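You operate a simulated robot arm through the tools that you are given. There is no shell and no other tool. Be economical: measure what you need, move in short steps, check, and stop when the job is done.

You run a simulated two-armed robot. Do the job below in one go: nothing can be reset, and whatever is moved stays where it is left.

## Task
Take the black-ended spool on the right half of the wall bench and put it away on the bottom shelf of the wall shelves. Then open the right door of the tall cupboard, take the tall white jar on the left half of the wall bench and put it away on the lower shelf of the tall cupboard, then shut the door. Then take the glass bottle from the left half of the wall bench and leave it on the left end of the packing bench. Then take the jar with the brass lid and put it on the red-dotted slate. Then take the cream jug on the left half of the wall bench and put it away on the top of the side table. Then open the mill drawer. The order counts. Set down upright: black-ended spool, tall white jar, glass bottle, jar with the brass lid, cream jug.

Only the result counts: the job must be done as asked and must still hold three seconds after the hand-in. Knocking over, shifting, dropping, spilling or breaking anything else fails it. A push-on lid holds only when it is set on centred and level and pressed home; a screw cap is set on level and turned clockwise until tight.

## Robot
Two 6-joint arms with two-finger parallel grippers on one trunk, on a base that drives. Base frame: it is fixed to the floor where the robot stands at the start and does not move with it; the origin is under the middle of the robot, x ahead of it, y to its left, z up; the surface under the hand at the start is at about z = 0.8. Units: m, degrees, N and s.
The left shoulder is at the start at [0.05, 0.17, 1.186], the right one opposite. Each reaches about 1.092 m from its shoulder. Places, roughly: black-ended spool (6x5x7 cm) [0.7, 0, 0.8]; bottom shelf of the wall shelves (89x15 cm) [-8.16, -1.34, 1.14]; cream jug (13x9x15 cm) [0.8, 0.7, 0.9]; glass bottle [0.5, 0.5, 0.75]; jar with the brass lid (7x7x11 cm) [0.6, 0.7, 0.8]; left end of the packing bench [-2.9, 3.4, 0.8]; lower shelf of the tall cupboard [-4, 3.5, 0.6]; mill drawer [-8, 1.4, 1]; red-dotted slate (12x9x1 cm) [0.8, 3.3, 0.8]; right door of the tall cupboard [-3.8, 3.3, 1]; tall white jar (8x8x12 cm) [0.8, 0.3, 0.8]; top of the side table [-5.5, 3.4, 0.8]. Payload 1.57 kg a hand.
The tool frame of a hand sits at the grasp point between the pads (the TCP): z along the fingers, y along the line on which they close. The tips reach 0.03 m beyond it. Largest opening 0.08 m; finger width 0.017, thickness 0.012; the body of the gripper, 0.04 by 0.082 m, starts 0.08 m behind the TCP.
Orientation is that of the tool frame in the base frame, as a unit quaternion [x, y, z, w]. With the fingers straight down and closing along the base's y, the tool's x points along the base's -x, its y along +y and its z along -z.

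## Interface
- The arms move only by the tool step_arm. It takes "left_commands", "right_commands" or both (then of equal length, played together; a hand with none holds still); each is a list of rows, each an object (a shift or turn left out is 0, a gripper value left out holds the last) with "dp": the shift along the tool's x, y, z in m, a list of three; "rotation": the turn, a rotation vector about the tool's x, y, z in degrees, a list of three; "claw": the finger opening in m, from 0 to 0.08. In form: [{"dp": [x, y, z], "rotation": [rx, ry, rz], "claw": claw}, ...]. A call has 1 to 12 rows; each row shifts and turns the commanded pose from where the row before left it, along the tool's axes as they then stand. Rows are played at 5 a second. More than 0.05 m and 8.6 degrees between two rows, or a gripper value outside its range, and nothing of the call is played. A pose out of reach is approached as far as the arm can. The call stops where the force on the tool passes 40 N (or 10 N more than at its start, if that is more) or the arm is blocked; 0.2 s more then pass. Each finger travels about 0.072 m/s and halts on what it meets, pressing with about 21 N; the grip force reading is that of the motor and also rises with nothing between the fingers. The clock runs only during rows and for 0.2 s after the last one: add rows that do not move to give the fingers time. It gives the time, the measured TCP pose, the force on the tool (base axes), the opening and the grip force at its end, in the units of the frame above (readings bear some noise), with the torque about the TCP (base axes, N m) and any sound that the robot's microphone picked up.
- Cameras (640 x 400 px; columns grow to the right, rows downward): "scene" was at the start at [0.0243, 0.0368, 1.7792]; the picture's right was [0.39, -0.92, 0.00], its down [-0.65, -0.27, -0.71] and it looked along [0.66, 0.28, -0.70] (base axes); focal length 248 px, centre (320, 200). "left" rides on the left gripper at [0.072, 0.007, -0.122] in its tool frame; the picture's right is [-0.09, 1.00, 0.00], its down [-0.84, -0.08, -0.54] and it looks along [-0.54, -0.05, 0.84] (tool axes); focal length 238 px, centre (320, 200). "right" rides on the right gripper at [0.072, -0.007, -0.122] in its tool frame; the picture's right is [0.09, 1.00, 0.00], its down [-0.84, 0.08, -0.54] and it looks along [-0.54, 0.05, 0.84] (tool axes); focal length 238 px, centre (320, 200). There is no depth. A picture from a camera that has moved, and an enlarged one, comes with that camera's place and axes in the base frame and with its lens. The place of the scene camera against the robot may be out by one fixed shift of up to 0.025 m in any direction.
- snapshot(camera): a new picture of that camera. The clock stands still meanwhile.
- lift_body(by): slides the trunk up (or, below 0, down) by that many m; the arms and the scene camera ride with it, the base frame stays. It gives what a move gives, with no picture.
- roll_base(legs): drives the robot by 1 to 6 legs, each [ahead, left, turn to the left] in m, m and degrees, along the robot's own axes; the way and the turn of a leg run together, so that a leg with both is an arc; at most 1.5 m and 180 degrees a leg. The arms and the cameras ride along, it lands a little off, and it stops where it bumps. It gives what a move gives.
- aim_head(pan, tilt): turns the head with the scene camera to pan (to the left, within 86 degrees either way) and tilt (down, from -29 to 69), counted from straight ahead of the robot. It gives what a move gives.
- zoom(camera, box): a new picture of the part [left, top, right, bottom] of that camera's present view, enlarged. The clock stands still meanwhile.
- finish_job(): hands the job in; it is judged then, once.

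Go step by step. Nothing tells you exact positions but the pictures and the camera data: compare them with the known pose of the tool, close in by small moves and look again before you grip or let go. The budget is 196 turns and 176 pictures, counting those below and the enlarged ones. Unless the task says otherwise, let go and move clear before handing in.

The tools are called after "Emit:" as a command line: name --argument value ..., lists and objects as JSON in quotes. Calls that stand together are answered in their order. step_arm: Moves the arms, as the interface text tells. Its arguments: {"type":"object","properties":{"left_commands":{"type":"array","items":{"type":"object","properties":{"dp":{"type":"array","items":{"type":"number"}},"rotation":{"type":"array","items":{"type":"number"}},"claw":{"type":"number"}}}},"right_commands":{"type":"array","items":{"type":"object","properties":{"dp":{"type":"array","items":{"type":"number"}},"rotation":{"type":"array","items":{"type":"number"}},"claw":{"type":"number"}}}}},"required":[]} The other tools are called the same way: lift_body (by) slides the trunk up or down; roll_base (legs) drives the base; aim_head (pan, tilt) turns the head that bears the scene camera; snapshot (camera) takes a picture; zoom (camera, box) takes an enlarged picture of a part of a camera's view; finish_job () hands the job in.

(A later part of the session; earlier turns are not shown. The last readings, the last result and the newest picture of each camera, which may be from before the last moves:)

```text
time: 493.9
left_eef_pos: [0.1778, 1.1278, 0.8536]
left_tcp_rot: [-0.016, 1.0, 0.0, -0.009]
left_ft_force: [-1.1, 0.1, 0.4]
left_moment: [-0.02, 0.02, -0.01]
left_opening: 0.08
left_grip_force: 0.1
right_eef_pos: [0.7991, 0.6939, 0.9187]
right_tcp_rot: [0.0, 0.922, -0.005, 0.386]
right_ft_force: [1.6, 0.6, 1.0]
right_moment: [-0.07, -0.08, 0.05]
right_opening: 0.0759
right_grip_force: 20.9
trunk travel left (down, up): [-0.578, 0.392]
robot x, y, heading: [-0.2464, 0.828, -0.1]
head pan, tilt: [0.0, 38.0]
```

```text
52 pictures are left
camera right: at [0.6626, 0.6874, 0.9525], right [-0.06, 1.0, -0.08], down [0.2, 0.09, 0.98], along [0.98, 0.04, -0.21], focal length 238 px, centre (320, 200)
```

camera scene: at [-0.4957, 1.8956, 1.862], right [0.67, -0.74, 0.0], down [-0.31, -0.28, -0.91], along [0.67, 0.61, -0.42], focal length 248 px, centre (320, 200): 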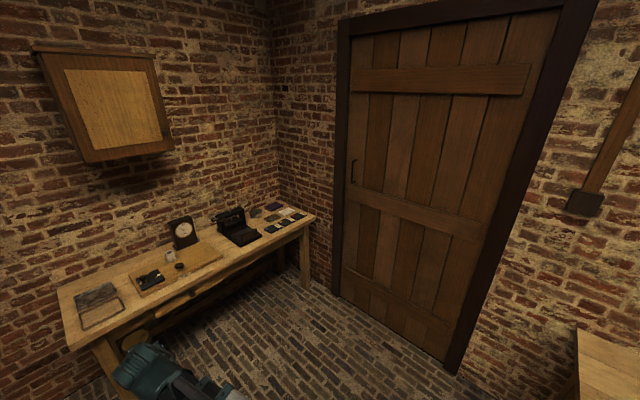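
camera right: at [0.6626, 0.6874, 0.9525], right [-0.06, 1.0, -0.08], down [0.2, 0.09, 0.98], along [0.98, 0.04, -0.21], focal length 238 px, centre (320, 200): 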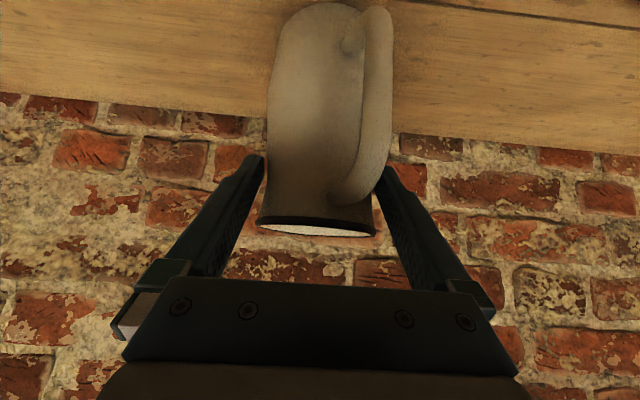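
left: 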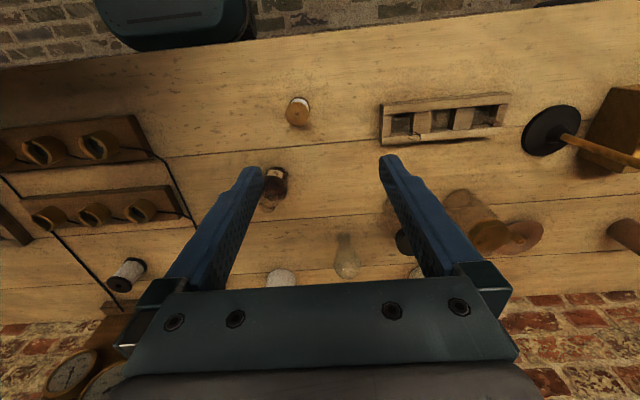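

Gripped at 7.6 cm. I'll make a small test lift.

Emit:
lift_body --by 0.03

Emit:
snapshot --camera "right"

```text
time: 494.6
left_eef_pos: [0.1781, 1.1278, 0.8839]
left_tcp_rot: [-0.016, 1.0, -0.001, -0.008]
left_ft_force: [0.1, 0.8, 0.7]
left_moment: [0.02, 0.0, -0.04]
left_opening: 0.0798
left_grip_force: 0.1
right_eef_pos: [0.8013, 0.6933, 0.9485]
right_tcp_rot: [0.0, 0.923, -0.005, 0.386]
right_ft_force: [0.6, -0.8, -4.1]
right_moment: [0.0, 0.01, -0.03]
right_opening: 0.0756
right_grip_force: 20.9
trunk travel left (down, up): [-0.608, 0.362]
robot x, y, heading: [-0.2426, 0.8256, -0.1]
head pan, tilt: [0.0, 38.0]
```

```text
51 pictures are left
camera right: at [0.6629, 0.6874, 0.982], right [-0.06, 1.0, -0.08], down [0.2, 0.09, 0.98], along [0.98, 0.04, -0.21], focal length 238 px, centre (320, 200)
```

right: 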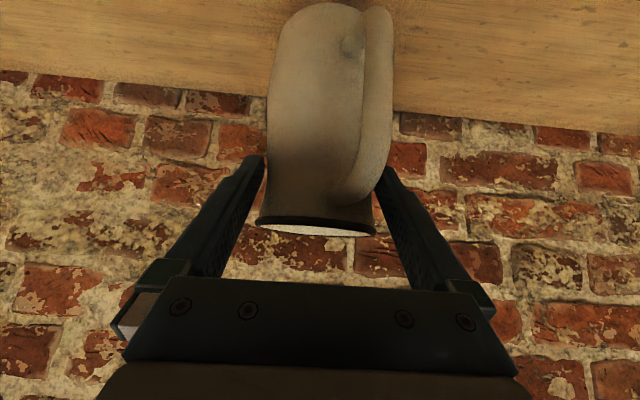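

The jug lifts cleanly and upright. I'll raise it, retract and drive toward the side table.

Emit:
lift_body --by 0.25

Emit:
step_arm --right_commands '[{"dp": [0.034, 0, -0.0349]}, {"dp": [0.034, 0, -0.0349]}, {"dp": [0.034, 0, -0.0349]}, {"dp": [0.034, 0, -0.0349]}, {"dp": [0.034, 0, -0.0349]}, {"dp": [0.034, 0, -0.0349]}, {"dp": [0.034, 0, -0.0349]}, {"dp": [0.02, 0, -0.0205]}, {}]'

Emit:
roll_base --legs '[[-0.6, 0.82, 0], [-0.6, 0.82, 0], [-1.4, 0, 0]]'

Emit:
snapshot --camera "right"

```text
time: 497.2
left_eef_pos: [0.1793, 1.1276, 1.1333]
left_tcp_rot: [-0.016, 1.0, 0.0, -0.009]
left_ft_force: [0.7, 0.7, -0.4]
left_moment: [0.04, 0.02, -0.01]
left_opening: 0.0801
left_grip_force: 0.1
right_eef_pos: [0.7992, 0.6929, 1.1978]
right_tcp_rot: [0.0, 0.923, -0.006, 0.386]
right_ft_force: [0.6, 0.4, -3.7]
right_moment: [-0.02, 0.01, -0.02]
right_opening: 0.0749
right_grip_force: 21.4
trunk travel left (down, up): [-0.858, 0.112]
robot x, y, heading: [-0.2482, 0.825, -0.1]
head pan, tilt: [0.0, 38.0]
```

```text
time: 499.2
left_eef_pos: [0.1787, 1.128, 1.1319]
left_tcp_rot: [-0.016, 1.0, -0.001, -0.009]
left_ft_force: [-0.2, 0.2, -0.8]
left_moment: [-0.04, 0.02, -0.02]
left_opening: 0.08
left_grip_force: 0.0
right_eef_pos: [0.4307, 0.6949, 1.1974]
right_tcp_rot: [0.0, 0.922, -0.005, 0.387]
right_ft_force: [-0.3, 0.5, -3.4]
right_moment: [-0.02, 0.05, 0.0]
right_opening: 0.0745
right_grip_force: 20.7
trunk travel left (down, up): [-0.858, 0.112]
robot x, y, heading: [-0.2425, 0.8248, -0.1]
head pan, tilt: [0.0, 38.0]
```

```text
time: 515.9
left_eef_pos: [-2.3568, 2.822, 1.1341]
left_tcp_rot: [0.028, 1.0, -0.001, -0.008]
left_ft_force: [-0.1, -0.4, 0.2]
left_moment: [0.02, -0.03, -0.03]
left_opening: 0.0799
left_grip_force: 0.1
right_eef_pos: [-2.145, 2.3702, 1.1987]
right_tcp_rot: [0.039, 0.921, -0.022, 0.387]
right_ft_force: [-0.3, -0.7, -3.7]
right_moment: [-0.02, 0.04, 0.02]
right_opening: 0.0737
right_grip_force: 21.4
trunk travel left (down, up): [-0.858, 0.112]
robot x, y, heading: [-2.8079, 2.5616, -4.9]
head pan, tilt: [0.0, 38.0]
```

```text
50 pictures are left
camera right: at [-2.2809, 2.3756, 1.2325], right [0.03, 1.0, -0.08], down [0.21, 0.07, 0.98], along [0.98, -0.04, -0.2], focal length 238 px, centre (320, 200)
```

right: 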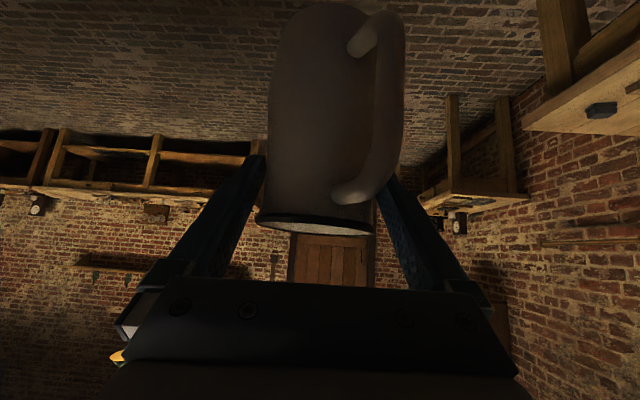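

The heading drifted 5°. I'll correct it and continue to the side table.

Emit:
roll_base --legs '[[0, -0.08, 4.9], [-1.4, 0, 0], [-1.3, 0, 0]]'

Emit:
aim_head --pan 80 --tilt 40

Emit:
snapshot --camera "scene"

```text
time: 529.6
left_eef_pos: [-5.0811, 2.7842, 1.1333]
left_tcp_rot: [-0.008, 1.0, -0.001, -0.009]
left_ft_force: [-0.2, -0.3, -0.9]
left_moment: [-0.02, -0.04, -0.03]
left_opening: 0.0801
left_grip_force: 0.1
right_eef_pos: [-4.8363, 2.3469, 1.1993]
right_tcp_rot: [0.007, 0.922, -0.008, 0.387]
right_ft_force: [0.6, 0.3, -3.7]
right_moment: [-0.02, 0.1, 0.0]
right_opening: 0.0735
right_grip_force: 20.6
trunk travel left (down, up): [-0.858, 0.112]
robot x, y, heading: [-5.5103, 2.4856, -0.7]
head pan, tilt: [0.0, 38.0]
```

```text
time: 531.1
left_eef_pos: [-5.081, 2.7826, 1.1334]
left_tcp_rot: [-0.007, 1.0, 0.0, -0.008]
left_ft_force: [-0.3, -0.3, -0.7]
left_moment: [0.03, -0.04, 0.01]
left_opening: 0.0801
left_grip_force: 0.0
right_eef_pos: [-4.836, 2.346, 1.1992]
right_tcp_rot: [0.008, 0.922, -0.009, 0.387]
right_ft_force: [0.4, 0.2, -3.5]
right_moment: [0.0, 0.06, 0.01]
right_opening: 0.0735
right_grip_force: 21.0
trunk travel left (down, up): [-0.858, 0.112]
robot x, y, heading: [-5.5094, 2.4859, -0.8]
head pan, tilt: [80.0, 40.0]
```

```text
49 pictures are left
camera scene: at [-5.5443, 2.576, 1.8428], right [0.98, -0.19, 0.0], down [-0.12, -0.63, -0.77], along [0.15, 0.75, -0.64], focal length 248 px, centre (320, 200)
```

scene: 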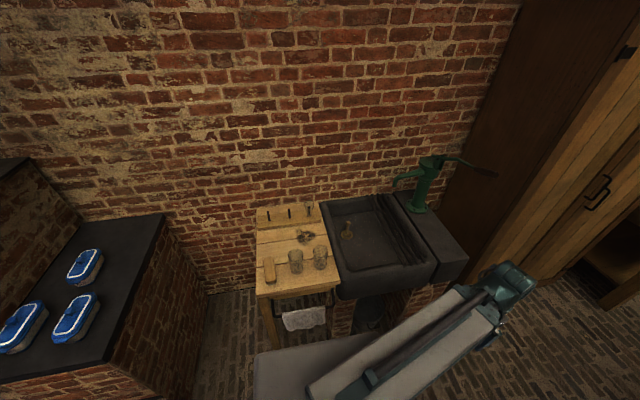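

Emit:
zoom --camera "scene" --box '[235, 190, 355, 305]'

Emit:
zoom --camera "scene" --box '[480, 100, 640, 320]'

```text
3.48 times, centred on (295, 248) of scene
camera zoom: at [-5.5443, 2.576, 1.8428], right [0.98, -0.19, 0.0], down [-0.12, -0.63, -0.77], along [0.15, 0.75, -0.64], focal length 864 px, centre (407, 35)
```

zoom: 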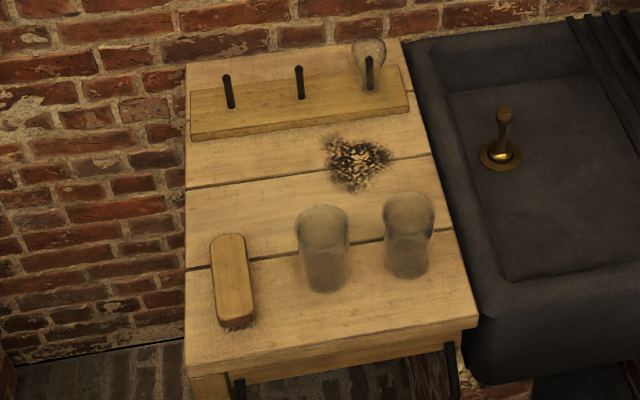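

```text
1.82 times, centred on (560, 210) of scene
camera zoom: at [-5.5443, 2.576, 1.8428], right [0.98, -0.19, 0.0], down [-0.12, -0.63, -0.77], along [0.15, 0.75, -0.64], focal length 452 px, centre (-116, 182)
```

zoom: 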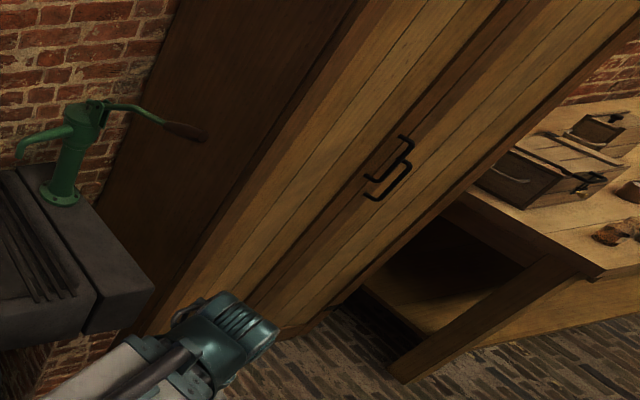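

The side table has a free spot at the back-left, around (-5.60, 3.475), between the rack, the brush and the pile of grains. I'll turn to face it.

Emit:
roll_base --legs '[[0, 0, 90.8], [0.05, 0.06, 0]]'

Emit:
step_arm --right_commands '[{"dp": [-0.025, 0.026, 0.0257]}, {"dp": [-0.025, 0.026, 0.0257]}, {"dp": [-0.025, 0.026, 0.0257]}, {"dp": [-0.025, 0.026, 0.0257]}, {}]'

Emit:
aim_head --pan 0 --tilt 45

Emit:
snapshot --camera "scene"

Emit:
snapshot --camera "right"

```text
time: 536.1
left_eef_pos: [-5.8772, 2.9595, 1.1334]
left_tcp_rot: [0.72, -0.694, 0.008, 0.007]
left_ft_force: [0.2, -0.1, -0.7]
left_moment: [-0.04, -0.04, -0.01]
left_opening: 0.0796
left_grip_force: 0.0
right_eef_pos: [-5.4466, 3.2138, 1.1975]
right_tcp_rot: [0.654, -0.65, -0.27, -0.277]
right_ft_force: [-0.5, 0.3, -3.7]
right_moment: [-0.08, -0.02, -0.06]
right_opening: 0.0736
right_grip_force: 21.2
trunk travel left (down, up): [-0.858, 0.112]
robot x, y, heading: [-5.5686, 2.5366, 90.5]
head pan, tilt: [80.0, 40.0]
```

```text
time: 537.3
left_eef_pos: [-5.8761, 2.9583, 1.1327]
left_tcp_rot: [0.72, -0.694, 0.006, 0.006]
left_ft_force: [-0.4, 0.1, 0.0]
left_moment: [0.02, -0.01, -0.01]
left_opening: 0.0799
left_grip_force: 0.2
right_eef_pos: [-5.5479, 3.3569, 1.1984]
right_tcp_rot: [0.655, -0.65, -0.27, -0.275]
right_ft_force: [-1.1, -0.4, -4.4]
right_moment: [-0.05, -0.02, -0.01]
right_opening: 0.0735
right_grip_force: 21.0
trunk travel left (down, up): [-0.858, 0.112]
robot x, y, heading: [-5.5722, 2.5374, 90.3]
head pan, tilt: [80.0, 40.0]
```

```text
time: 538.8
left_eef_pos: [-5.8759, 2.9588, 1.1335]
left_tcp_rot: [0.72, -0.694, 0.006, 0.006]
left_ft_force: [0.7, -0.1, -1.1]
left_moment: [-0.01, -0.01, 0.0]
left_opening: 0.08
left_grip_force: 0.1
right_eef_pos: [-5.5466, 3.3575, 1.1984]
right_tcp_rot: [0.654, -0.65, -0.27, -0.276]
right_ft_force: [0.4, -0.7, -3.9]
right_moment: [-0.04, 0.03, -0.02]
right_opening: 0.0734
right_grip_force: 20.8
trunk travel left (down, up): [-0.858, 0.112]
robot x, y, heading: [-5.5688, 2.5344, 90.4]
head pan, tilt: [0.0, 45.0]
```

```text
46 pictures are left
camera scene: at [-5.5819, 2.5837, 1.8355], right [1.0, 0.01, 0.0], down [0.01, -0.71, -0.71], along [-0.01, 0.71, -0.71], focal length 248 px, centre (320, 200)
```

scene: 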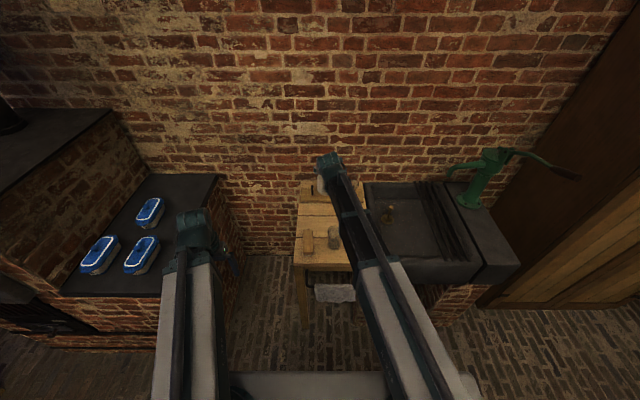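

```text
45 pictures are left
camera right: at [-5.5403, 3.2197, 1.2323], right [-0.99, -0.07, -0.08], down [-0.09, 0.2, 0.98], along [-0.05, 0.98, -0.21], focal length 238 px, centre (320, 200)
```

right: 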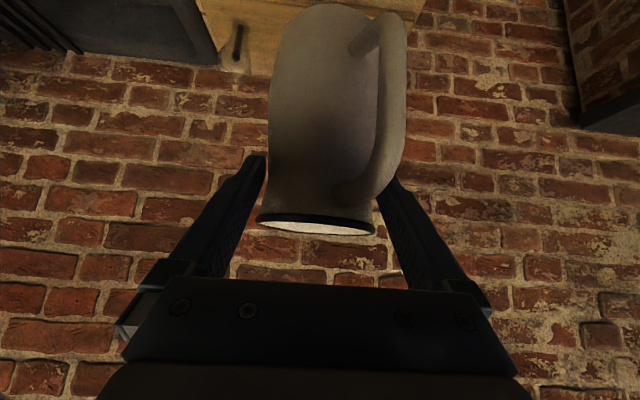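

The hand and jug are well placed. I'll move the last bit to (-5.60, 3.475) and lower.

Emit:
step_arm --right_commands '[{"dp": [-0.0272, 0.0177, 0.028]}, {"dp": [-0.0272, 0.0177, 0.028]}, {"dp": [-0.0272, 0.0177, 0.028]}, {}]'

Emit:
lift_body --by -0.2

Emit:
snapshot --camera "right"

Emit:
zoom --camera "scene" --box '[260, 100, 420, 260]'

```text
time: 539.8
left_eef_pos: [-5.876, 2.9594, 1.1341]
left_tcp_rot: [0.72, -0.694, 0.007, 0.006]
left_ft_force: [0.3, -1.1, -0.8]
left_moment: [0.01, -0.02, -0.01]
left_opening: 0.0799
left_grip_force: 0.0
right_eef_pos: [-5.601, 3.471, 1.1994]
right_tcp_rot: [0.654, -0.65, -0.271, -0.276]
right_ft_force: [1.1, 0.0, -3.5]
right_moment: [-0.08, -0.02, 0.02]
right_opening: 0.0732
right_grip_force: 20.9
right hand out of reach, approached as far as the arm can: row 2
trunk travel left (down, up): [-0.858, 0.112]
robot x, y, heading: [-5.5745, 2.5355, 90.4]
head pan, tilt: [0.0, 45.0]
```

```text
time: 542.0
left_eef_pos: [-5.8755, 2.9588, 0.9326]
left_tcp_rot: [0.72, -0.694, 0.007, 0.006]
left_ft_force: [-0.3, 0.4, 0.1]
left_moment: [0.01, 0.01, 0.02]
left_opening: 0.08
left_grip_force: 0.1
right_eef_pos: [-5.6018, 3.4732, 0.999]
right_tcp_rot: [0.654, -0.65, -0.271, -0.277]
right_ft_force: [0.6, 0.2, -2.6]
right_moment: [-0.04, 0.03, 0.02]
right_opening: 0.0734
right_grip_force: 20.4
trunk travel left (down, up): [-0.658, 0.312]
robot x, y, heading: [-5.5688, 2.54, 90.4]
head pan, tilt: [0.0, 45.0]
```

```text
44 pictures are left
camera right: at [-5.5948, 3.3348, 1.0324], right [-0.99, -0.07, -0.08], down [-0.09, 0.2, 0.98], along [-0.05, 0.98, -0.2], focal length 238 px, centre (320, 200)
```

right: 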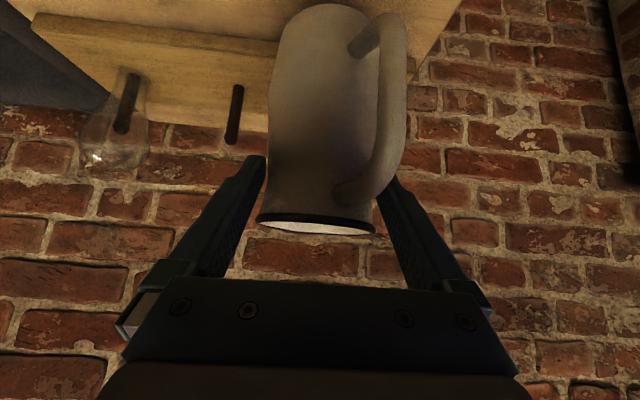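

```text
2.50 times, centred on (340, 180) of scene
camera zoom: at [-5.5819, 2.5836, 1.6355], right [1.0, 0.01, 0.0], down [0.0, -0.71, -0.71], along [0.0, 0.71, -0.71], focal length 621 px, centre (270, 250)
```

zoom: 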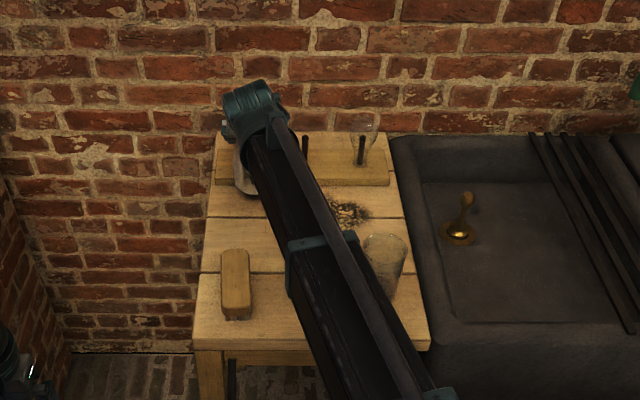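

The jug is over the clear back-left spot. I'll lower to just above the table top.

Emit:
lift_body --by -0.06

Emit:
snapshot --camera "right"

Emit:
snapshot --camera "scene"

```text
time: 543.0
left_eef_pos: [-5.8768, 2.9575, 0.8732]
left_tcp_rot: [0.72, -0.694, 0.005, 0.006]
left_ft_force: [0.4, -0.4, -0.8]
left_moment: [0.0, 0.01, -0.03]
left_opening: 0.0798
left_grip_force: 0.1
right_eef_pos: [-5.6014, 3.4712, 0.9394]
right_tcp_rot: [0.654, -0.649, -0.272, -0.277]
right_ft_force: [-0.7, -3.2, 12.8]
right_moment: [0.52, -0.12, 0.17]
right_opening: 0.0775
right_grip_force: 20.5
trunk travel left (down, up): [-0.598, 0.372]
robot x, y, heading: [-5.5688, 2.5372, 90.6]
head pan, tilt: [0.0, 45.0]
```

```text
42 pictures are left
camera right: at [-5.5947, 3.3336, 0.9735], right [-0.99, -0.07, -0.08], down [-0.09, 0.2, 0.98], along [-0.05, 0.98, -0.2], focal length 238 px, centre (320, 200)
```

right: 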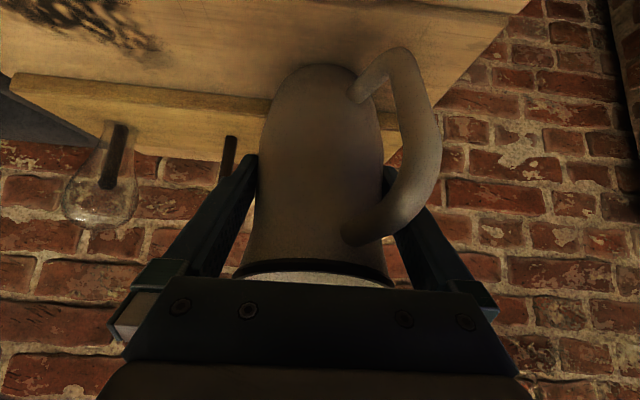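

```text
41 pictures are left
camera scene: at [-5.5818, 2.5812, 1.5754], right [1.0, 0.01, 0.0], down [0.0, -0.71, -0.71], along [0.0, 0.71, -0.71], focal length 248 px, centre (320, 200)
```

scene: 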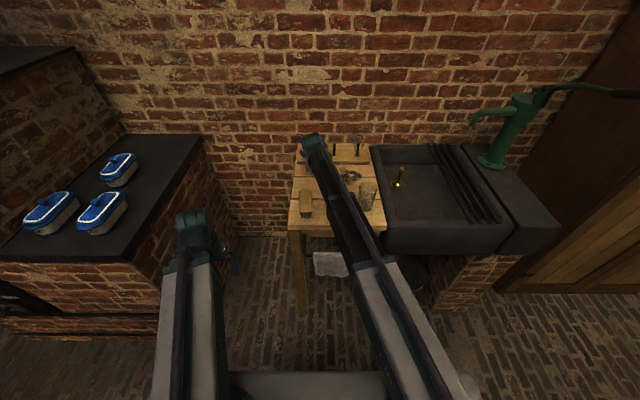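

The table top was higher than I assumed (about 0.84), so the jug touched early and slid up in the grip. It's standing on the table now, so I'll open the fingers and check it.

Emit:
lift_body --by 0.004

Emit:
step_arm --right_commands '[{"claw": 0.08}, {}, {}]'

Emit:
snapshot --camera "right"

```text
time: 543.5
left_eef_pos: [-5.8762, 2.9604, 0.8763]
left_tcp_rot: [0.72, -0.694, 0.007, 0.006]
left_ft_force: [0.4, 0.0, -0.1]
left_moment: [0.0, 0.02, 0.03]
left_opening: 0.0799
left_grip_force: 0.1
right_eef_pos: [-5.602, 3.4732, 0.9433]
right_tcp_rot: [0.654, -0.65, -0.27, -0.277]
right_ft_force: [-1.0, 0.9, -3.4]
right_moment: [-0.03, -0.01, -0.01]
right_opening: 0.0776
right_grip_force: 20.8
trunk travel left (down, up): [-0.602, 0.368]
robot x, y, heading: [-5.5679, 2.5377, 90.5]
head pan, tilt: [0.0, 45.0]
```

```text
time: 544.3
left_eef_pos: [-5.8756, 2.9582, 0.8775]
left_tcp_rot: [0.719, -0.695, 0.007, 0.006]
left_ft_force: [-0.7, 0.0, 0.7]
left_moment: [-0.02, 0.03, 0.0]
left_opening: 0.08
left_grip_force: 0.1
right_eef_pos: [-5.6011, 3.4731, 0.9431]
right_tcp_rot: [0.654, -0.65, -0.271, -0.277]
right_ft_force: [-0.9, -0.3, 0.1]
right_moment: [0.01, -0.01, 0.0]
right_opening: 0.0799
right_grip_force: 0.0
trunk travel left (down, up): [-0.602, 0.368]
robot x, y, heading: [-5.5758, 2.5373, 90.3]
head pan, tilt: [0.0, 45.0]
```

```text
40 pictures are left
camera right: at [-5.5948, 3.3346, 0.9765], right [-0.99, -0.07, -0.08], down [-0.09, 0.2, 0.98], along [-0.05, 0.98, -0.2], focal length 238 px, centre (320, 200)
```

right: 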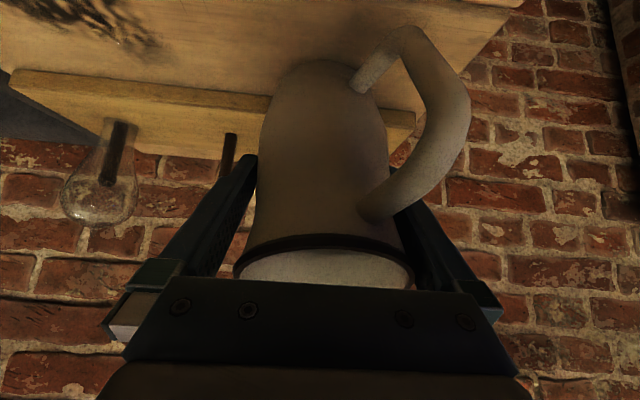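

The jug is leaning toward me. Its base sits further forward than I thought, and its back edge is resting on the peg rack. I'll regrip, lift, and bring it back toward me.

Emit:
step_arm --right_commands '[{"claw": 0.055}, {}, {}, {}]'

Emit:
lift_body --by 0.05

Emit:
snapshot --camera "right"

```text
time: 545.3
left_eef_pos: [-5.8767, 2.9589, 0.8773]
left_tcp_rot: [0.72, -0.694, 0.006, 0.006]
left_ft_force: [0.1, -0.2, 0.2]
left_moment: [-0.06, 0.03, 0.02]
left_opening: 0.0802
left_grip_force: 0.1
right_eef_pos: [-5.6007, 3.4723, 0.9427]
right_tcp_rot: [0.654, -0.649, -0.272, -0.277]
right_ft_force: [0.0, 0.3, 1.5]
right_moment: [0.05, 0.08, 0.01]
right_opening: 0.0774
right_grip_force: 20.6
trunk travel left (down, up): [-0.602, 0.368]
robot x, y, heading: [-5.5707, 2.535, 90.4]
head pan, tilt: [0.0, 45.0]
```

```text
time: 546.2
left_eef_pos: [-5.8768, 2.9605, 0.9282]
left_tcp_rot: [0.72, -0.694, 0.007, 0.006]
left_ft_force: [-0.7, 0.1, -0.5]
left_moment: [-0.01, 0.0, 0.0]
left_opening: 0.0798
left_grip_force: 0.0
right_eef_pos: [-5.6003, 3.4723, 0.9938]
right_tcp_rot: [0.654, -0.65, -0.271, -0.277]
right_ft_force: [-0.6, 0.1, -3.3]
right_moment: [-0.02, 0.01, 0.04]
right_opening: 0.0775
right_grip_force: 21.4
trunk travel left (down, up): [-0.652, 0.318]
robot x, y, heading: [-5.5733, 2.5341, 90.3]
head pan, tilt: [0.0, 45.0]
```

```text
39 pictures are left
camera right: at [-5.5948, 3.335, 1.0261], right [-0.99, -0.07, -0.08], down [-0.09, 0.2, 0.98], along [-0.05, 0.98, -0.2], focal length 238 px, centre (320, 200)
```

right: 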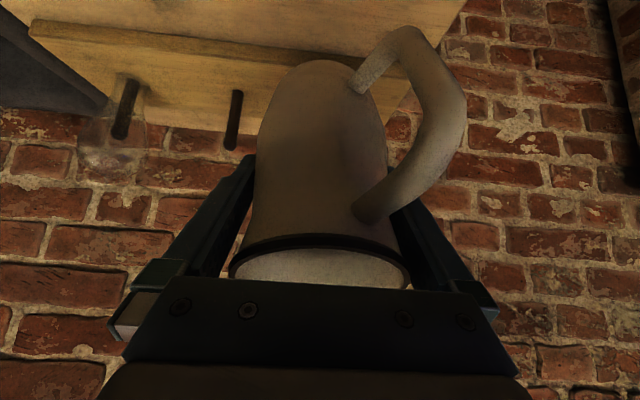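

The jug is held but tilted about 20° toward me. I'll pull back 5 cm and pitch the hand 20° so that the jug becomes upright.

Emit:
step_arm --right_commands '[{"dp": [0.0174, 0, -0.018]}, {"dp": [0.0174, 0, -0.018]}, {"rotation": [0, 6.5, 0]}, {"rotation": [0, 6.5, 0]}, {"rotation": [0, 6.5, 0]}, {}]'

Emit:
snapshot --camera "right"

Emit:
zoom --camera "scene" --box '[260, 90, 420, 250]'

```text
time: 547.6
left_eef_pos: [-5.8754, 2.9575, 0.9272]
left_tcp_rot: [0.72, -0.694, 0.005, 0.006]
left_ft_force: [0.2, 0.3, -0.6]
left_moment: [0.01, 0.02, -0.01]
left_opening: 0.0799
left_grip_force: 0.0
right_eef_pos: [-5.6018, 3.4218, 0.9494]
right_tcp_rot: [0.691, -0.687, -0.157, -0.162]
right_ft_force: [0.0, 0.2, -2.7]
right_moment: [-0.01, 0.01, 0.0]
right_opening: 0.0774
right_grip_force: 21.0
right hand out of reach, approached as far as the arm can: row 3, 4, 5
trunk travel left (down, up): [-0.652, 0.318]
robot x, y, heading: [-5.5694, 2.538, 90.4]
head pan, tilt: [0.0, 45.0]
```

```text
38 pictures are left
camera right: at [-5.5951, 3.3039, 1.0266], right [-1.0, -0.09, -0.05], down [-0.09, 0.51, 0.85], along [-0.05, 0.85, -0.52], focal length 238 px, centre (320, 200)
```

right: 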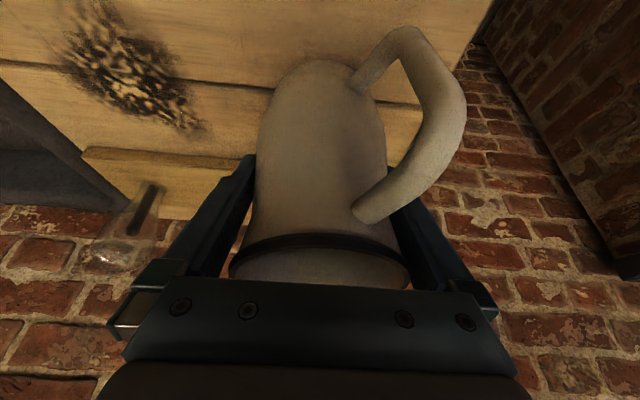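

```text
2.50 times, centred on (340, 170) of scene
camera zoom: at [-5.5819, 2.5837, 1.6295], right [1.0, 0.01, 0.0], down [0.0, -0.71, -0.71], along [0.0, 0.71, -0.71], focal length 621 px, centre (270, 275)
```

zoom: 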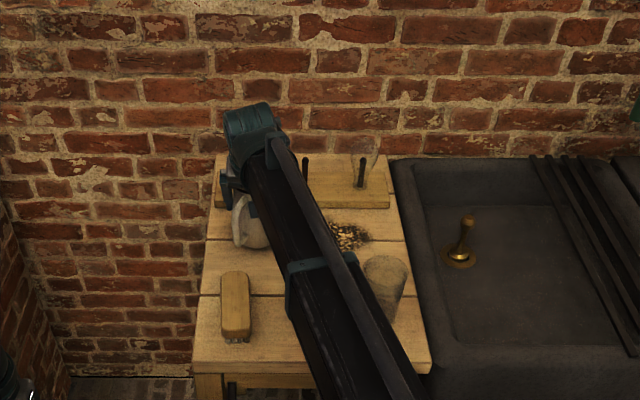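

The jug now looks upright with its base over open table, clear of the rack and the brush. I'll lower in small steps until contact.

Emit:
lift_body --by -0.012

Emit:
lift_body --by -0.008

Emit:
lift_body --by -0.008

```text
time: 548.2
left_eef_pos: [-5.8748, 2.9584, 0.9157]
left_tcp_rot: [0.72, -0.694, 0.005, 0.006]
left_ft_force: [0.8, -0.3, 0.9]
left_moment: [0.04, -0.02, 0.0]
left_opening: 0.0801
left_grip_force: 0.1
right_eef_pos: [-5.6006, 3.4222, 0.9387]
right_tcp_rot: [0.69, -0.687, -0.157, -0.163]
right_ft_force: [-1.0, 2.5, 7.6]
right_moment: [0.01, 0.01, 0.0]
right_opening: 0.0775
right_grip_force: 21.2
trunk travel left (down, up): [-0.64, 0.33]
robot x, y, heading: [-5.5647, 2.5383, 90.4]
head pan, tilt: [0.0, 45.0]
```

```text
time: 548.8
left_eef_pos: [-5.8763, 2.9581, 0.9074]
left_tcp_rot: [0.721, -0.693, 0.007, 0.007]
left_ft_force: [-0.6, 0.2, 0.2]
left_moment: [-0.03, -0.01, -0.01]
left_opening: 0.0799
left_grip_force: 0.0
right_eef_pos: [-5.602, 3.4217, 0.9294]
right_tcp_rot: [0.69, -0.687, -0.158, -0.162]
right_ft_force: [0.9, 2.7, 3.4]
right_moment: [-0.02, 0.0, 0.02]
right_opening: 0.0775
right_grip_force: 20.9
trunk travel left (down, up): [-0.632, 0.338]
robot x, y, heading: [-5.5697, 2.5364, 90.2]
head pan, tilt: [0.0, 45.0]
```

```text
time: 549.4
left_eef_pos: [-5.8765, 2.9571, 0.9002]
left_tcp_rot: [0.72, -0.694, 0.006, 0.005]
left_ft_force: [-0.4, -0.5, 0.5]
left_moment: [-0.04, 0.02, 0.03]
left_opening: 0.0801
left_grip_force: 0.1
right_eef_pos: [-5.601, 3.4212, 0.9221]
right_tcp_rot: [0.69, -0.687, -0.157, -0.164]
right_ft_force: [3.2, 1.0, 13.8]
right_moment: [0.49, 0.07, -0.12]
right_opening: 0.0775
right_grip_force: 21.5
trunk travel left (down, up): [-0.624, 0.346]
robot x, y, heading: [-5.5679, 2.5362, 90.5]
head pan, tilt: [0.0, 45.0]
```

Contact came first at one edge, then flat. I'll look before opening.

Emit:
snapshot --camera "right"

Emit:
zoom --camera "scene" --box '[280, 110, 380, 210]'

```text
36 pictures are left
camera right: at [-5.5944, 3.3025, 0.9997], right [-1.0, -0.08, -0.05], down [-0.09, 0.51, 0.86], along [-0.05, 0.86, -0.52], focal length 238 px, centre (320, 200)
```

right: 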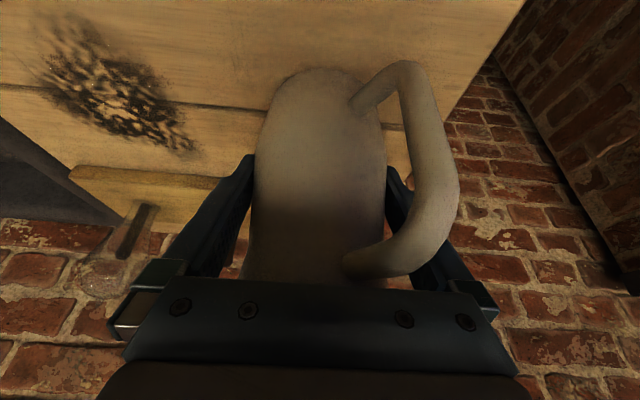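

```text
4.00 times, centred on (330, 160) of scene
camera zoom: at [-5.5814, 2.5815, 1.6015], right [1.0, 0.01, 0.0], down [0.0, -0.71, -0.71], along [0.0, 0.71, -0.71], focal length 994 px, centre (280, 360)
```

zoom: 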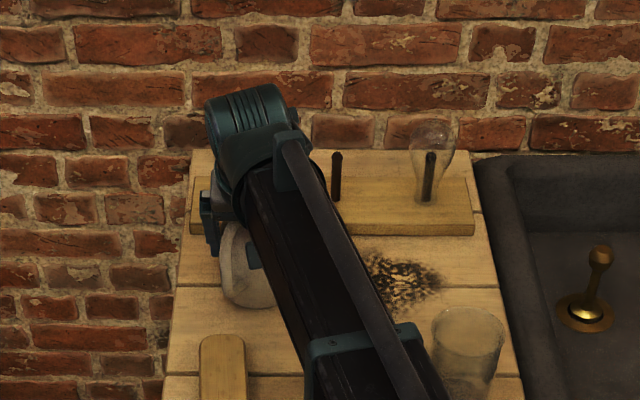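

The jug now stands flat on the table. I'll open and rise a little, then check.

Emit:
step_arm --right_commands '[{"claw": 0.08}, {}, {}]'

Emit:
lift_body --by 0.02

Emit:
snapshot --camera "right"

```text
time: 550.2
left_eef_pos: [-5.8759, 2.9584, 0.8991]
left_tcp_rot: [0.72, -0.694, 0.006, 0.006]
left_ft_force: [0.2, -0.1, 0.0]
left_moment: [-0.01, 0.0, 0.0]
left_opening: 0.08
left_grip_force: 0.0
right_eef_pos: [-5.6007, 3.4236, 0.9215]
right_tcp_rot: [0.691, -0.687, -0.158, -0.163]
right_ft_force: [-0.1, -0.4, 0.2]
right_moment: [-0.02, 0.0, -0.01]
right_opening: 0.0799
right_grip_force: 0.1
trunk travel left (down, up): [-0.624, 0.346]
robot x, y, heading: [-5.5671, 2.5359, 90.5]
head pan, tilt: [0.0, 45.0]
```

```text
time: 550.8
left_eef_pos: [-5.8765, 2.9599, 0.9191]
left_tcp_rot: [0.72, -0.694, 0.007, 0.006]
left_ft_force: [-0.1, -0.3, 0.1]
left_moment: [-0.01, 0.03, -0.04]
left_opening: 0.0798
left_grip_force: 0.1
right_eef_pos: [-5.6025, 3.4214, 0.942]
right_tcp_rot: [0.69, -0.687, -0.157, -0.163]
right_ft_force: [0.5, 0.1, 0.1]
right_moment: [0.0, 0.0, -0.01]
right_opening: 0.08
right_grip_force: 0.1
trunk travel left (down, up): [-0.644, 0.326]
robot x, y, heading: [-5.5677, 2.5373, 90.2]
head pan, tilt: [0.0, 45.0]
```

```text
34 pictures are left
camera right: at [-5.595, 3.3039, 1.0187], right [-1.0, -0.09, -0.05], down [-0.09, 0.51, 0.85], along [-0.05, 0.85, -0.52], focal length 238 px, centre (320, 200)
```

right: 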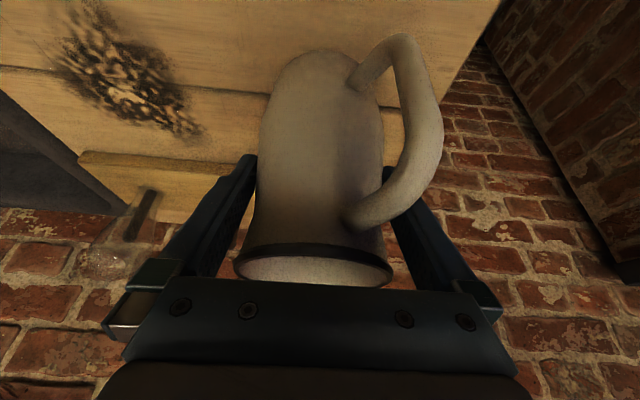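

The jug is standing upright, free of the fingers. I'll continue straight up.

Emit:
lift_body --by 0.04

Emit:
lift_body --by 0.08

Emit:
snapshot --camera "right"

```text
time: 551.7
left_eef_pos: [-5.8762, 2.9592, 0.9594]
left_tcp_rot: [0.72, -0.694, 0.006, 0.006]
left_ft_force: [-0.3, 0.4, 0.4]
left_moment: [0.0, 0.01, 0.01]
left_opening: 0.0801
left_grip_force: 0.0
right_eef_pos: [-5.6003, 3.4222, 0.9804]
right_tcp_rot: [0.69, -0.687, -0.157, -0.163]
right_ft_force: [0.6, -0.2, -0.4]
right_moment: [0.0, -0.02, -0.01]
right_opening: 0.0802
right_grip_force: 0.1
trunk travel left (down, up): [-0.684, 0.286]
robot x, y, heading: [-5.5682, 2.5344, 90.5]
head pan, tilt: [0.0, 45.0]
```

```text
time: 552.8
left_eef_pos: [-5.8759, 2.958, 1.0379]
left_tcp_rot: [0.72, -0.694, 0.007, 0.006]
left_ft_force: [0.7, -0.4, 0.5]
left_moment: [-0.06, 0.01, 0.02]
left_opening: 0.0801
left_grip_force: 0.0
right_eef_pos: [-5.601, 3.4219, 1.0627]
right_tcp_rot: [0.691, -0.687, -0.157, -0.163]
right_ft_force: [0.4, 1.0, -0.1]
right_moment: [0.03, 0.0, 0.0]
right_opening: 0.08
right_grip_force: 0.0
trunk travel left (down, up): [-0.764, 0.206]
robot x, y, heading: [-5.5726, 2.5368, 90.5]
head pan, tilt: [0.0, 45.0]
```

```text
33 pictures are left
camera right: at [-5.5951, 3.3039, 1.1386], right [-1.0, -0.09, -0.05], down [-0.09, 0.51, 0.85], along [-0.05, 0.85, -0.52], focal length 238 px, centre (320, 200)
```

right: 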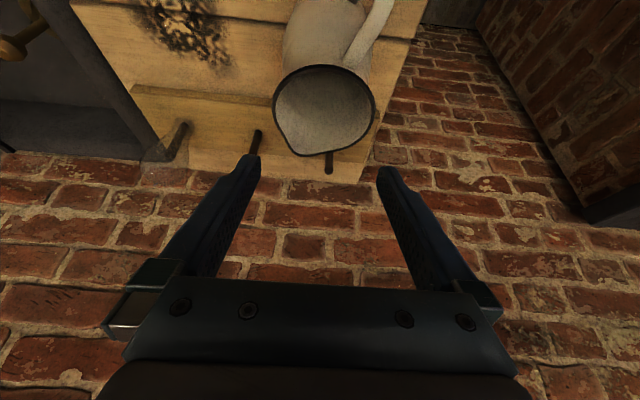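

The jug stands upright on the side table. I'll restore the hand pitch, retract and head for the mill.

Emit:
lift_body --by 0.13

Emit:
step_arm --right_commands '[{"dp": [0.016, 0, -0.045], "rotation": [0, -6.5, 0]}, {"dp": [0.02, 0, -0.04], "rotation": [0, -6.5, 0]}, {"dp": [0.026, 0, -0.035], "rotation": [0, -6.5, 0]}, {"dp": [0.034, 0, -0.0349]}, {"dp": [0.034, 0, -0.0349]}, {}]'

Emit:
roll_base --legs '[[-0.14, 0, 0], [0, 0, 89.5], [0.98, 0, 0], [0, 1.1, 0]]'

Emit:
aim_head --pan 0 --tilt 35

Emit:
snapshot --camera "scene"

```text
time: 554.4
left_eef_pos: [-5.8758, 2.9582, 1.1687]
left_tcp_rot: [0.72, -0.694, 0.007, 0.006]
left_ft_force: [0.5, -0.9, -0.4]
left_moment: [-0.02, 0.0, 0.0]
left_opening: 0.08
left_grip_force: 0.1
right_eef_pos: [-5.601, 3.4237, 1.1913]
right_tcp_rot: [0.69, -0.687, -0.158, -0.163]
right_ft_force: [0.7, 0.5, -0.5]
right_moment: [0.01, -0.02, 0.01]
right_opening: 0.0802
right_grip_force: 0.1
trunk travel left (down, up): [-0.894, 0.076]
robot x, y, heading: [-5.5712, 2.537, 90.4]
head pan, tilt: [0.0, 45.0]
```

```text
time: 555.8
left_eef_pos: [-5.8762, 2.9594, 1.1687]
left_tcp_rot: [0.72, -0.694, 0.007, 0.006]
left_ft_force: [-0.1, 1.4, -0.2]
left_moment: [0.0, 0.01, -0.03]
left_opening: 0.0798
left_grip_force: 0.0
right_eef_pos: [-5.6025, 3.2126, 1.234]
right_tcp_rot: [0.654, -0.649, -0.272, -0.277]
right_ft_force: [-0.4, 0.3, 0.5]
right_moment: [-0.05, -0.01, 0.02]
right_opening: 0.0799
right_grip_force: 0.0
right hand out of reach, approached as far as the arm can: row 1, 2, 3
trunk travel left (down, up): [-0.894, 0.076]
robot x, y, heading: [-5.5681, 2.5367, 90.4]
head pan, tilt: [0.0, 45.0]
```

```text
time: 570.9
left_eef_pos: [-6.9342, 0.9618, 1.1696]
left_tcp_rot: [1.0, 0.028, 0.009, 0.0]
left_ft_force: [0.8, -0.6, -0.8]
left_moment: [0.01, -0.04, 0.01]
left_opening: 0.0799
left_grip_force: 0.1
right_eef_pos: [-7.1924, 1.2302, 1.235]
right_tcp_rot: [0.922, 0.012, -0.387, -0.001]
right_ft_force: [0.1, 0.0, -0.3]
right_moment: [-0.02, 0.01, 0.02]
right_opening: 0.0801
right_grip_force: 0.0
trunk travel left (down, up): [-0.894, 0.076]
robot x, y, heading: [-6.5192, 1.2749, -178.5]
head pan, tilt: [0.0, 45.0]
```

```text
time: 571.6
left_eef_pos: [-6.9332, 0.9628, 1.1684]
left_tcp_rot: [1.0, 0.029, 0.009, 0.0]
left_ft_force: [-0.4, -0.5, -0.6]
left_moment: [0.04, 0.01, 0.0]
left_opening: 0.0797
left_grip_force: 0.1
right_eef_pos: [-7.1913, 1.231, 1.2353]
right_tcp_rot: [0.922, 0.012, -0.387, -0.001]
right_ft_force: [-0.9, 0.3, -0.3]
right_moment: [0.0, 0.01, -0.03]
right_opening: 0.08
right_grip_force: 0.1
trunk travel left (down, up): [-0.894, 0.076]
robot x, y, heading: [-6.5185, 1.2777, -178.5]
head pan, tilt: [0.0, 35.0]
```

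```text
32 pictures are left
camera scene: at [-6.5769, 1.2801, 1.8863], right [-0.02, 1.0, 0.0], down [0.57, 0.01, -0.82], along [-0.82, -0.02, -0.57], focal length 248 px, centre (320, 200)
```

scene: 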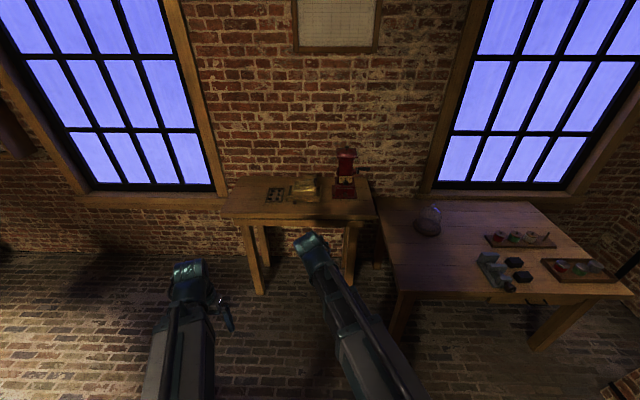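

Emit:
zoom --camera "scene" --box '[300, 135, 400, 235]'

Emit:
zoom --camera "right" --box '[160, 20, 480, 220]'

```text
4.00 times, centred on (350, 185) of scene
camera zoom: at [-6.5769, 1.2801, 1.8863], right [-0.02, 1.0, 0.0], down [0.57, 0.01, -0.82], along [-0.82, -0.02, -0.57], focal length 994 px, centre (200, 260)
```

zoom: 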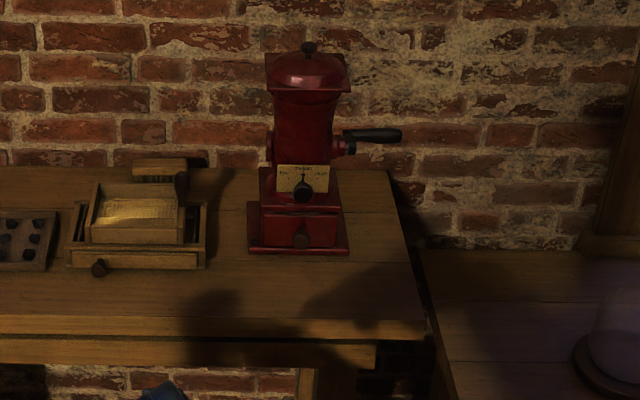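

```text
2.00 times, centred on (320, 120) of right
camera zoom: at [-7.0545, 1.2407, 1.2685], right [0.09, -0.99, -0.08], down [-0.2, -0.09, 0.98], along [-0.98, -0.07, -0.2], focal length 477 px, centre (320, 360)
```

zoom: 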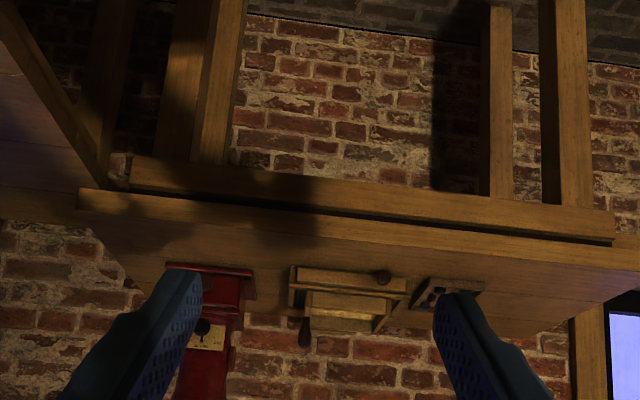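

The mill is the red grinder, and its drawer has a small round knob low on the front at about (-7.88, 1.405). I'll move closer and line up.

Emit:
roll_base --legs '[[0.4, -0.175, -1.5]]'

Emit:
lift_body --by -0.13

Emit:
snapshot --camera "right"

Emit:
zoom --camera "scene" --box '[240, 100, 400, 220]'

```text
time: 574.2
left_eef_pos: [-7.3389, 1.1504, 1.1695]
left_tcp_rot: [1.0, 0.011, 0.009, 0.0]
left_ft_force: [-0.8, -0.3, 0.1]
left_moment: [0.02, -0.01, -0.03]
left_opening: 0.0799
left_grip_force: 0.1
right_eef_pos: [-7.5888, 1.4276, 1.2344]
right_tcp_rot: [0.922, -0.005, -0.388, -0.007]
right_ft_force: [-0.6, -0.3, -0.2]
right_moment: [0.0, 0.03, 0.02]
right_opening: 0.0799
right_grip_force: 0.1
trunk travel left (down, up): [-0.894, 0.076]
robot x, y, heading: [-6.9131, 1.4508, 179.5]
head pan, tilt: [0.0, 35.0]
```

```text
time: 575.8
left_eef_pos: [-7.3387, 1.1503, 1.04]
left_tcp_rot: [1.0, 0.01, 0.008, 0.001]
left_ft_force: [-0.9, -0.4, -1.2]
left_moment: [0.02, 0.0, -0.04]
left_opening: 0.08
left_grip_force: 0.0
right_eef_pos: [-7.5879, 1.4279, 1.1054]
right_tcp_rot: [0.922, -0.004, -0.388, -0.007]
right_ft_force: [-0.7, 0.0, -0.8]
right_moment: [-0.03, -0.01, 0.0]
right_opening: 0.0804
right_grip_force: 0.1
trunk travel left (down, up): [-0.764, 0.206]
robot x, y, heading: [-6.9109, 1.4508, 179.5]
head pan, tilt: [0.0, 35.0]
```

```text
29 pictures are left
camera right: at [-7.4505, 1.432, 1.1386], right [0.05, -1.0, -0.08], down [-0.2, -0.08, 0.98], along [-0.98, -0.04, -0.2], focal length 238 px, centre (320, 200)
```

right: 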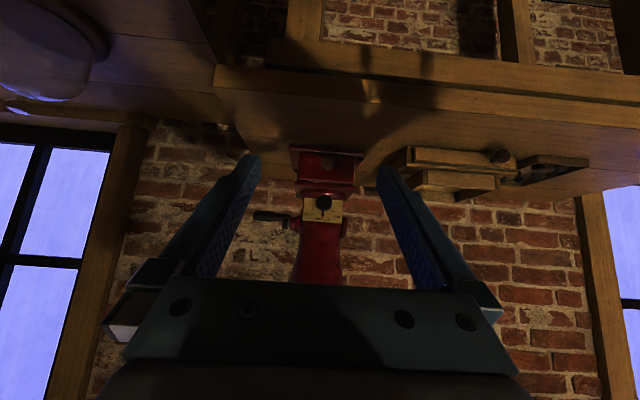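

```text
3.33 times, centred on (320, 160) of scene
camera zoom: at [-6.9719, 1.455, 1.7564], right [0.01, 1.0, 0.0], down [0.57, -0.01, -0.82], along [-0.82, 0.01, -0.57], focal length 828 px, centre (320, 333)
```

zoom: 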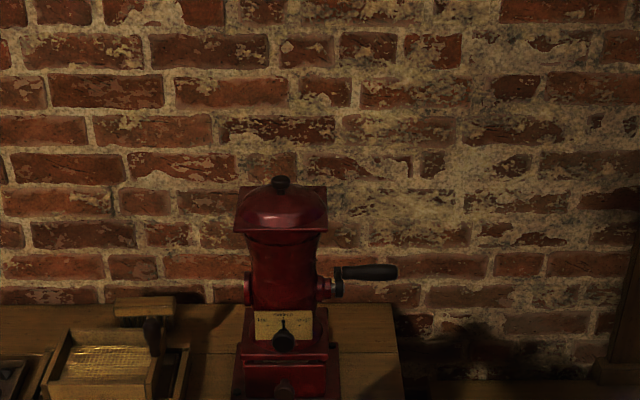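

Emit:
zoom --camera "right" --box '[270, 130, 390, 230]'

Emit:
zoom --camera "scene" --box '[260, 150, 380, 250]'

```text
4.00 times, centred on (330, 180) of right
camera zoom: at [-7.4505, 1.432, 1.1386], right [0.05, -1.0, -0.08], down [-0.2, -0.08, 0.98], along [-0.98, -0.04, -0.2], focal length 953 px, centre (280, 280)
```

zoom: 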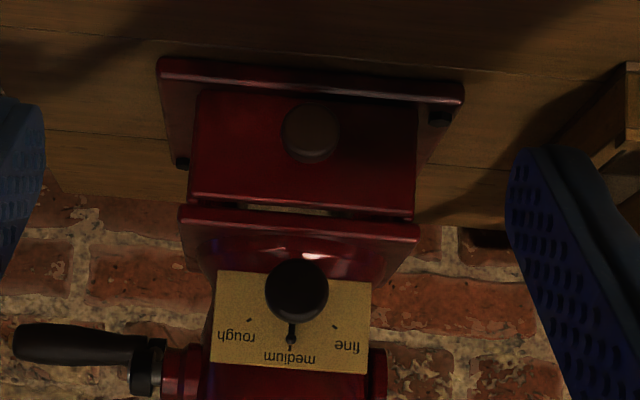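

```text
4.00 times, centred on (320, 200) of scene
camera zoom: at [-6.9719, 1.455, 1.7564], right [0.01, 1.0, 0.0], down [0.57, -0.01, -0.82], along [-0.82, 0.01, -0.57], focal length 994 px, centre (320, 200)
```

zoom: 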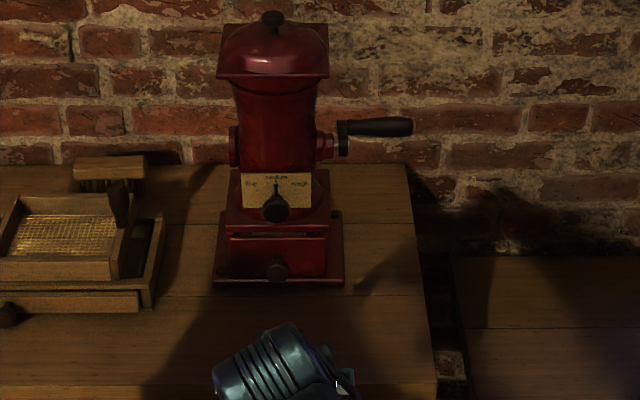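

The drawer knob is at about (-7.935, 1.40, 0.957), roughly 3 cm across. I'll narrow the fingers and approach to just in front of and above it.

Emit:
lift_body --by -0.075

Emit:
step_arm --right_commands '[{"dp": [-0.0318, 0.0047, 0.0325], "claw": 0.052}, {"dp": [-0.0318, 0.0047, 0.0325]}, {"dp": [-0.0318, 0.0047, 0.0325]}, {"dp": [-0.0318, 0.0047, 0.0325]}, {"dp": [-0.0318, 0.0047, 0.0325]}, {"dp": [-0.0318, 0.0047, 0.0325]}, {}]'

Emit:
snapshot --camera "right"

```text
time: 577.0
left_eef_pos: [-7.3395, 1.1509, 0.9642]
left_tcp_rot: [1.0, 0.011, 0.008, 0.001]
left_ft_force: [-0.5, 0.3, 0.6]
left_moment: [0.0, -0.03, 0.01]
left_opening: 0.08
left_grip_force: 0.0
right_eef_pos: [-7.5894, 1.4272, 1.0304]
right_tcp_rot: [0.922, -0.005, -0.387, -0.008]
right_ft_force: [0.6, -0.1, 0.3]
right_moment: [-0.02, -0.02, -0.02]
right_opening: 0.0799
right_grip_force: 0.1
trunk travel left (down, up): [-0.689, 0.281]
robot x, y, heading: [-6.9134, 1.4492, 179.4]
head pan, tilt: [0.0, 35.0]
```

```text
time: 578.5
left_eef_pos: [-7.3393, 1.1502, 0.9648]
left_tcp_rot: [1.0, 0.01, 0.008, 0.0]
left_ft_force: [-0.9, -0.1, 0.0]
left_moment: [0.02, 0.03, -0.02]
left_opening: 0.08
left_grip_force: 0.0
right_eef_pos: [-7.8636, 1.4033, 1.0302]
right_tcp_rot: [0.922, -0.004, -0.387, -0.007]
right_ft_force: [-0.1, 0.4, -0.1]
right_moment: [0.03, -0.02, -0.02]
right_opening: 0.0519
right_grip_force: 0.1
trunk travel left (down, up): [-0.689, 0.281]
robot x, y, heading: [-6.9124, 1.4515, 179.2]
head pan, tilt: [0.0, 35.0]
```

```text
25 pictures are left
camera right: at [-7.7254, 1.4081, 1.0635], right [0.05, -1.0, -0.07], down [-0.2, -0.08, 0.98], along [-0.98, -0.04, -0.2], focal length 238 px, centre (320, 200)
```

right: 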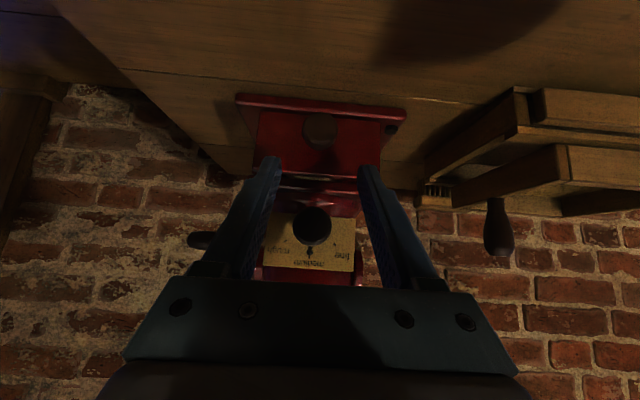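

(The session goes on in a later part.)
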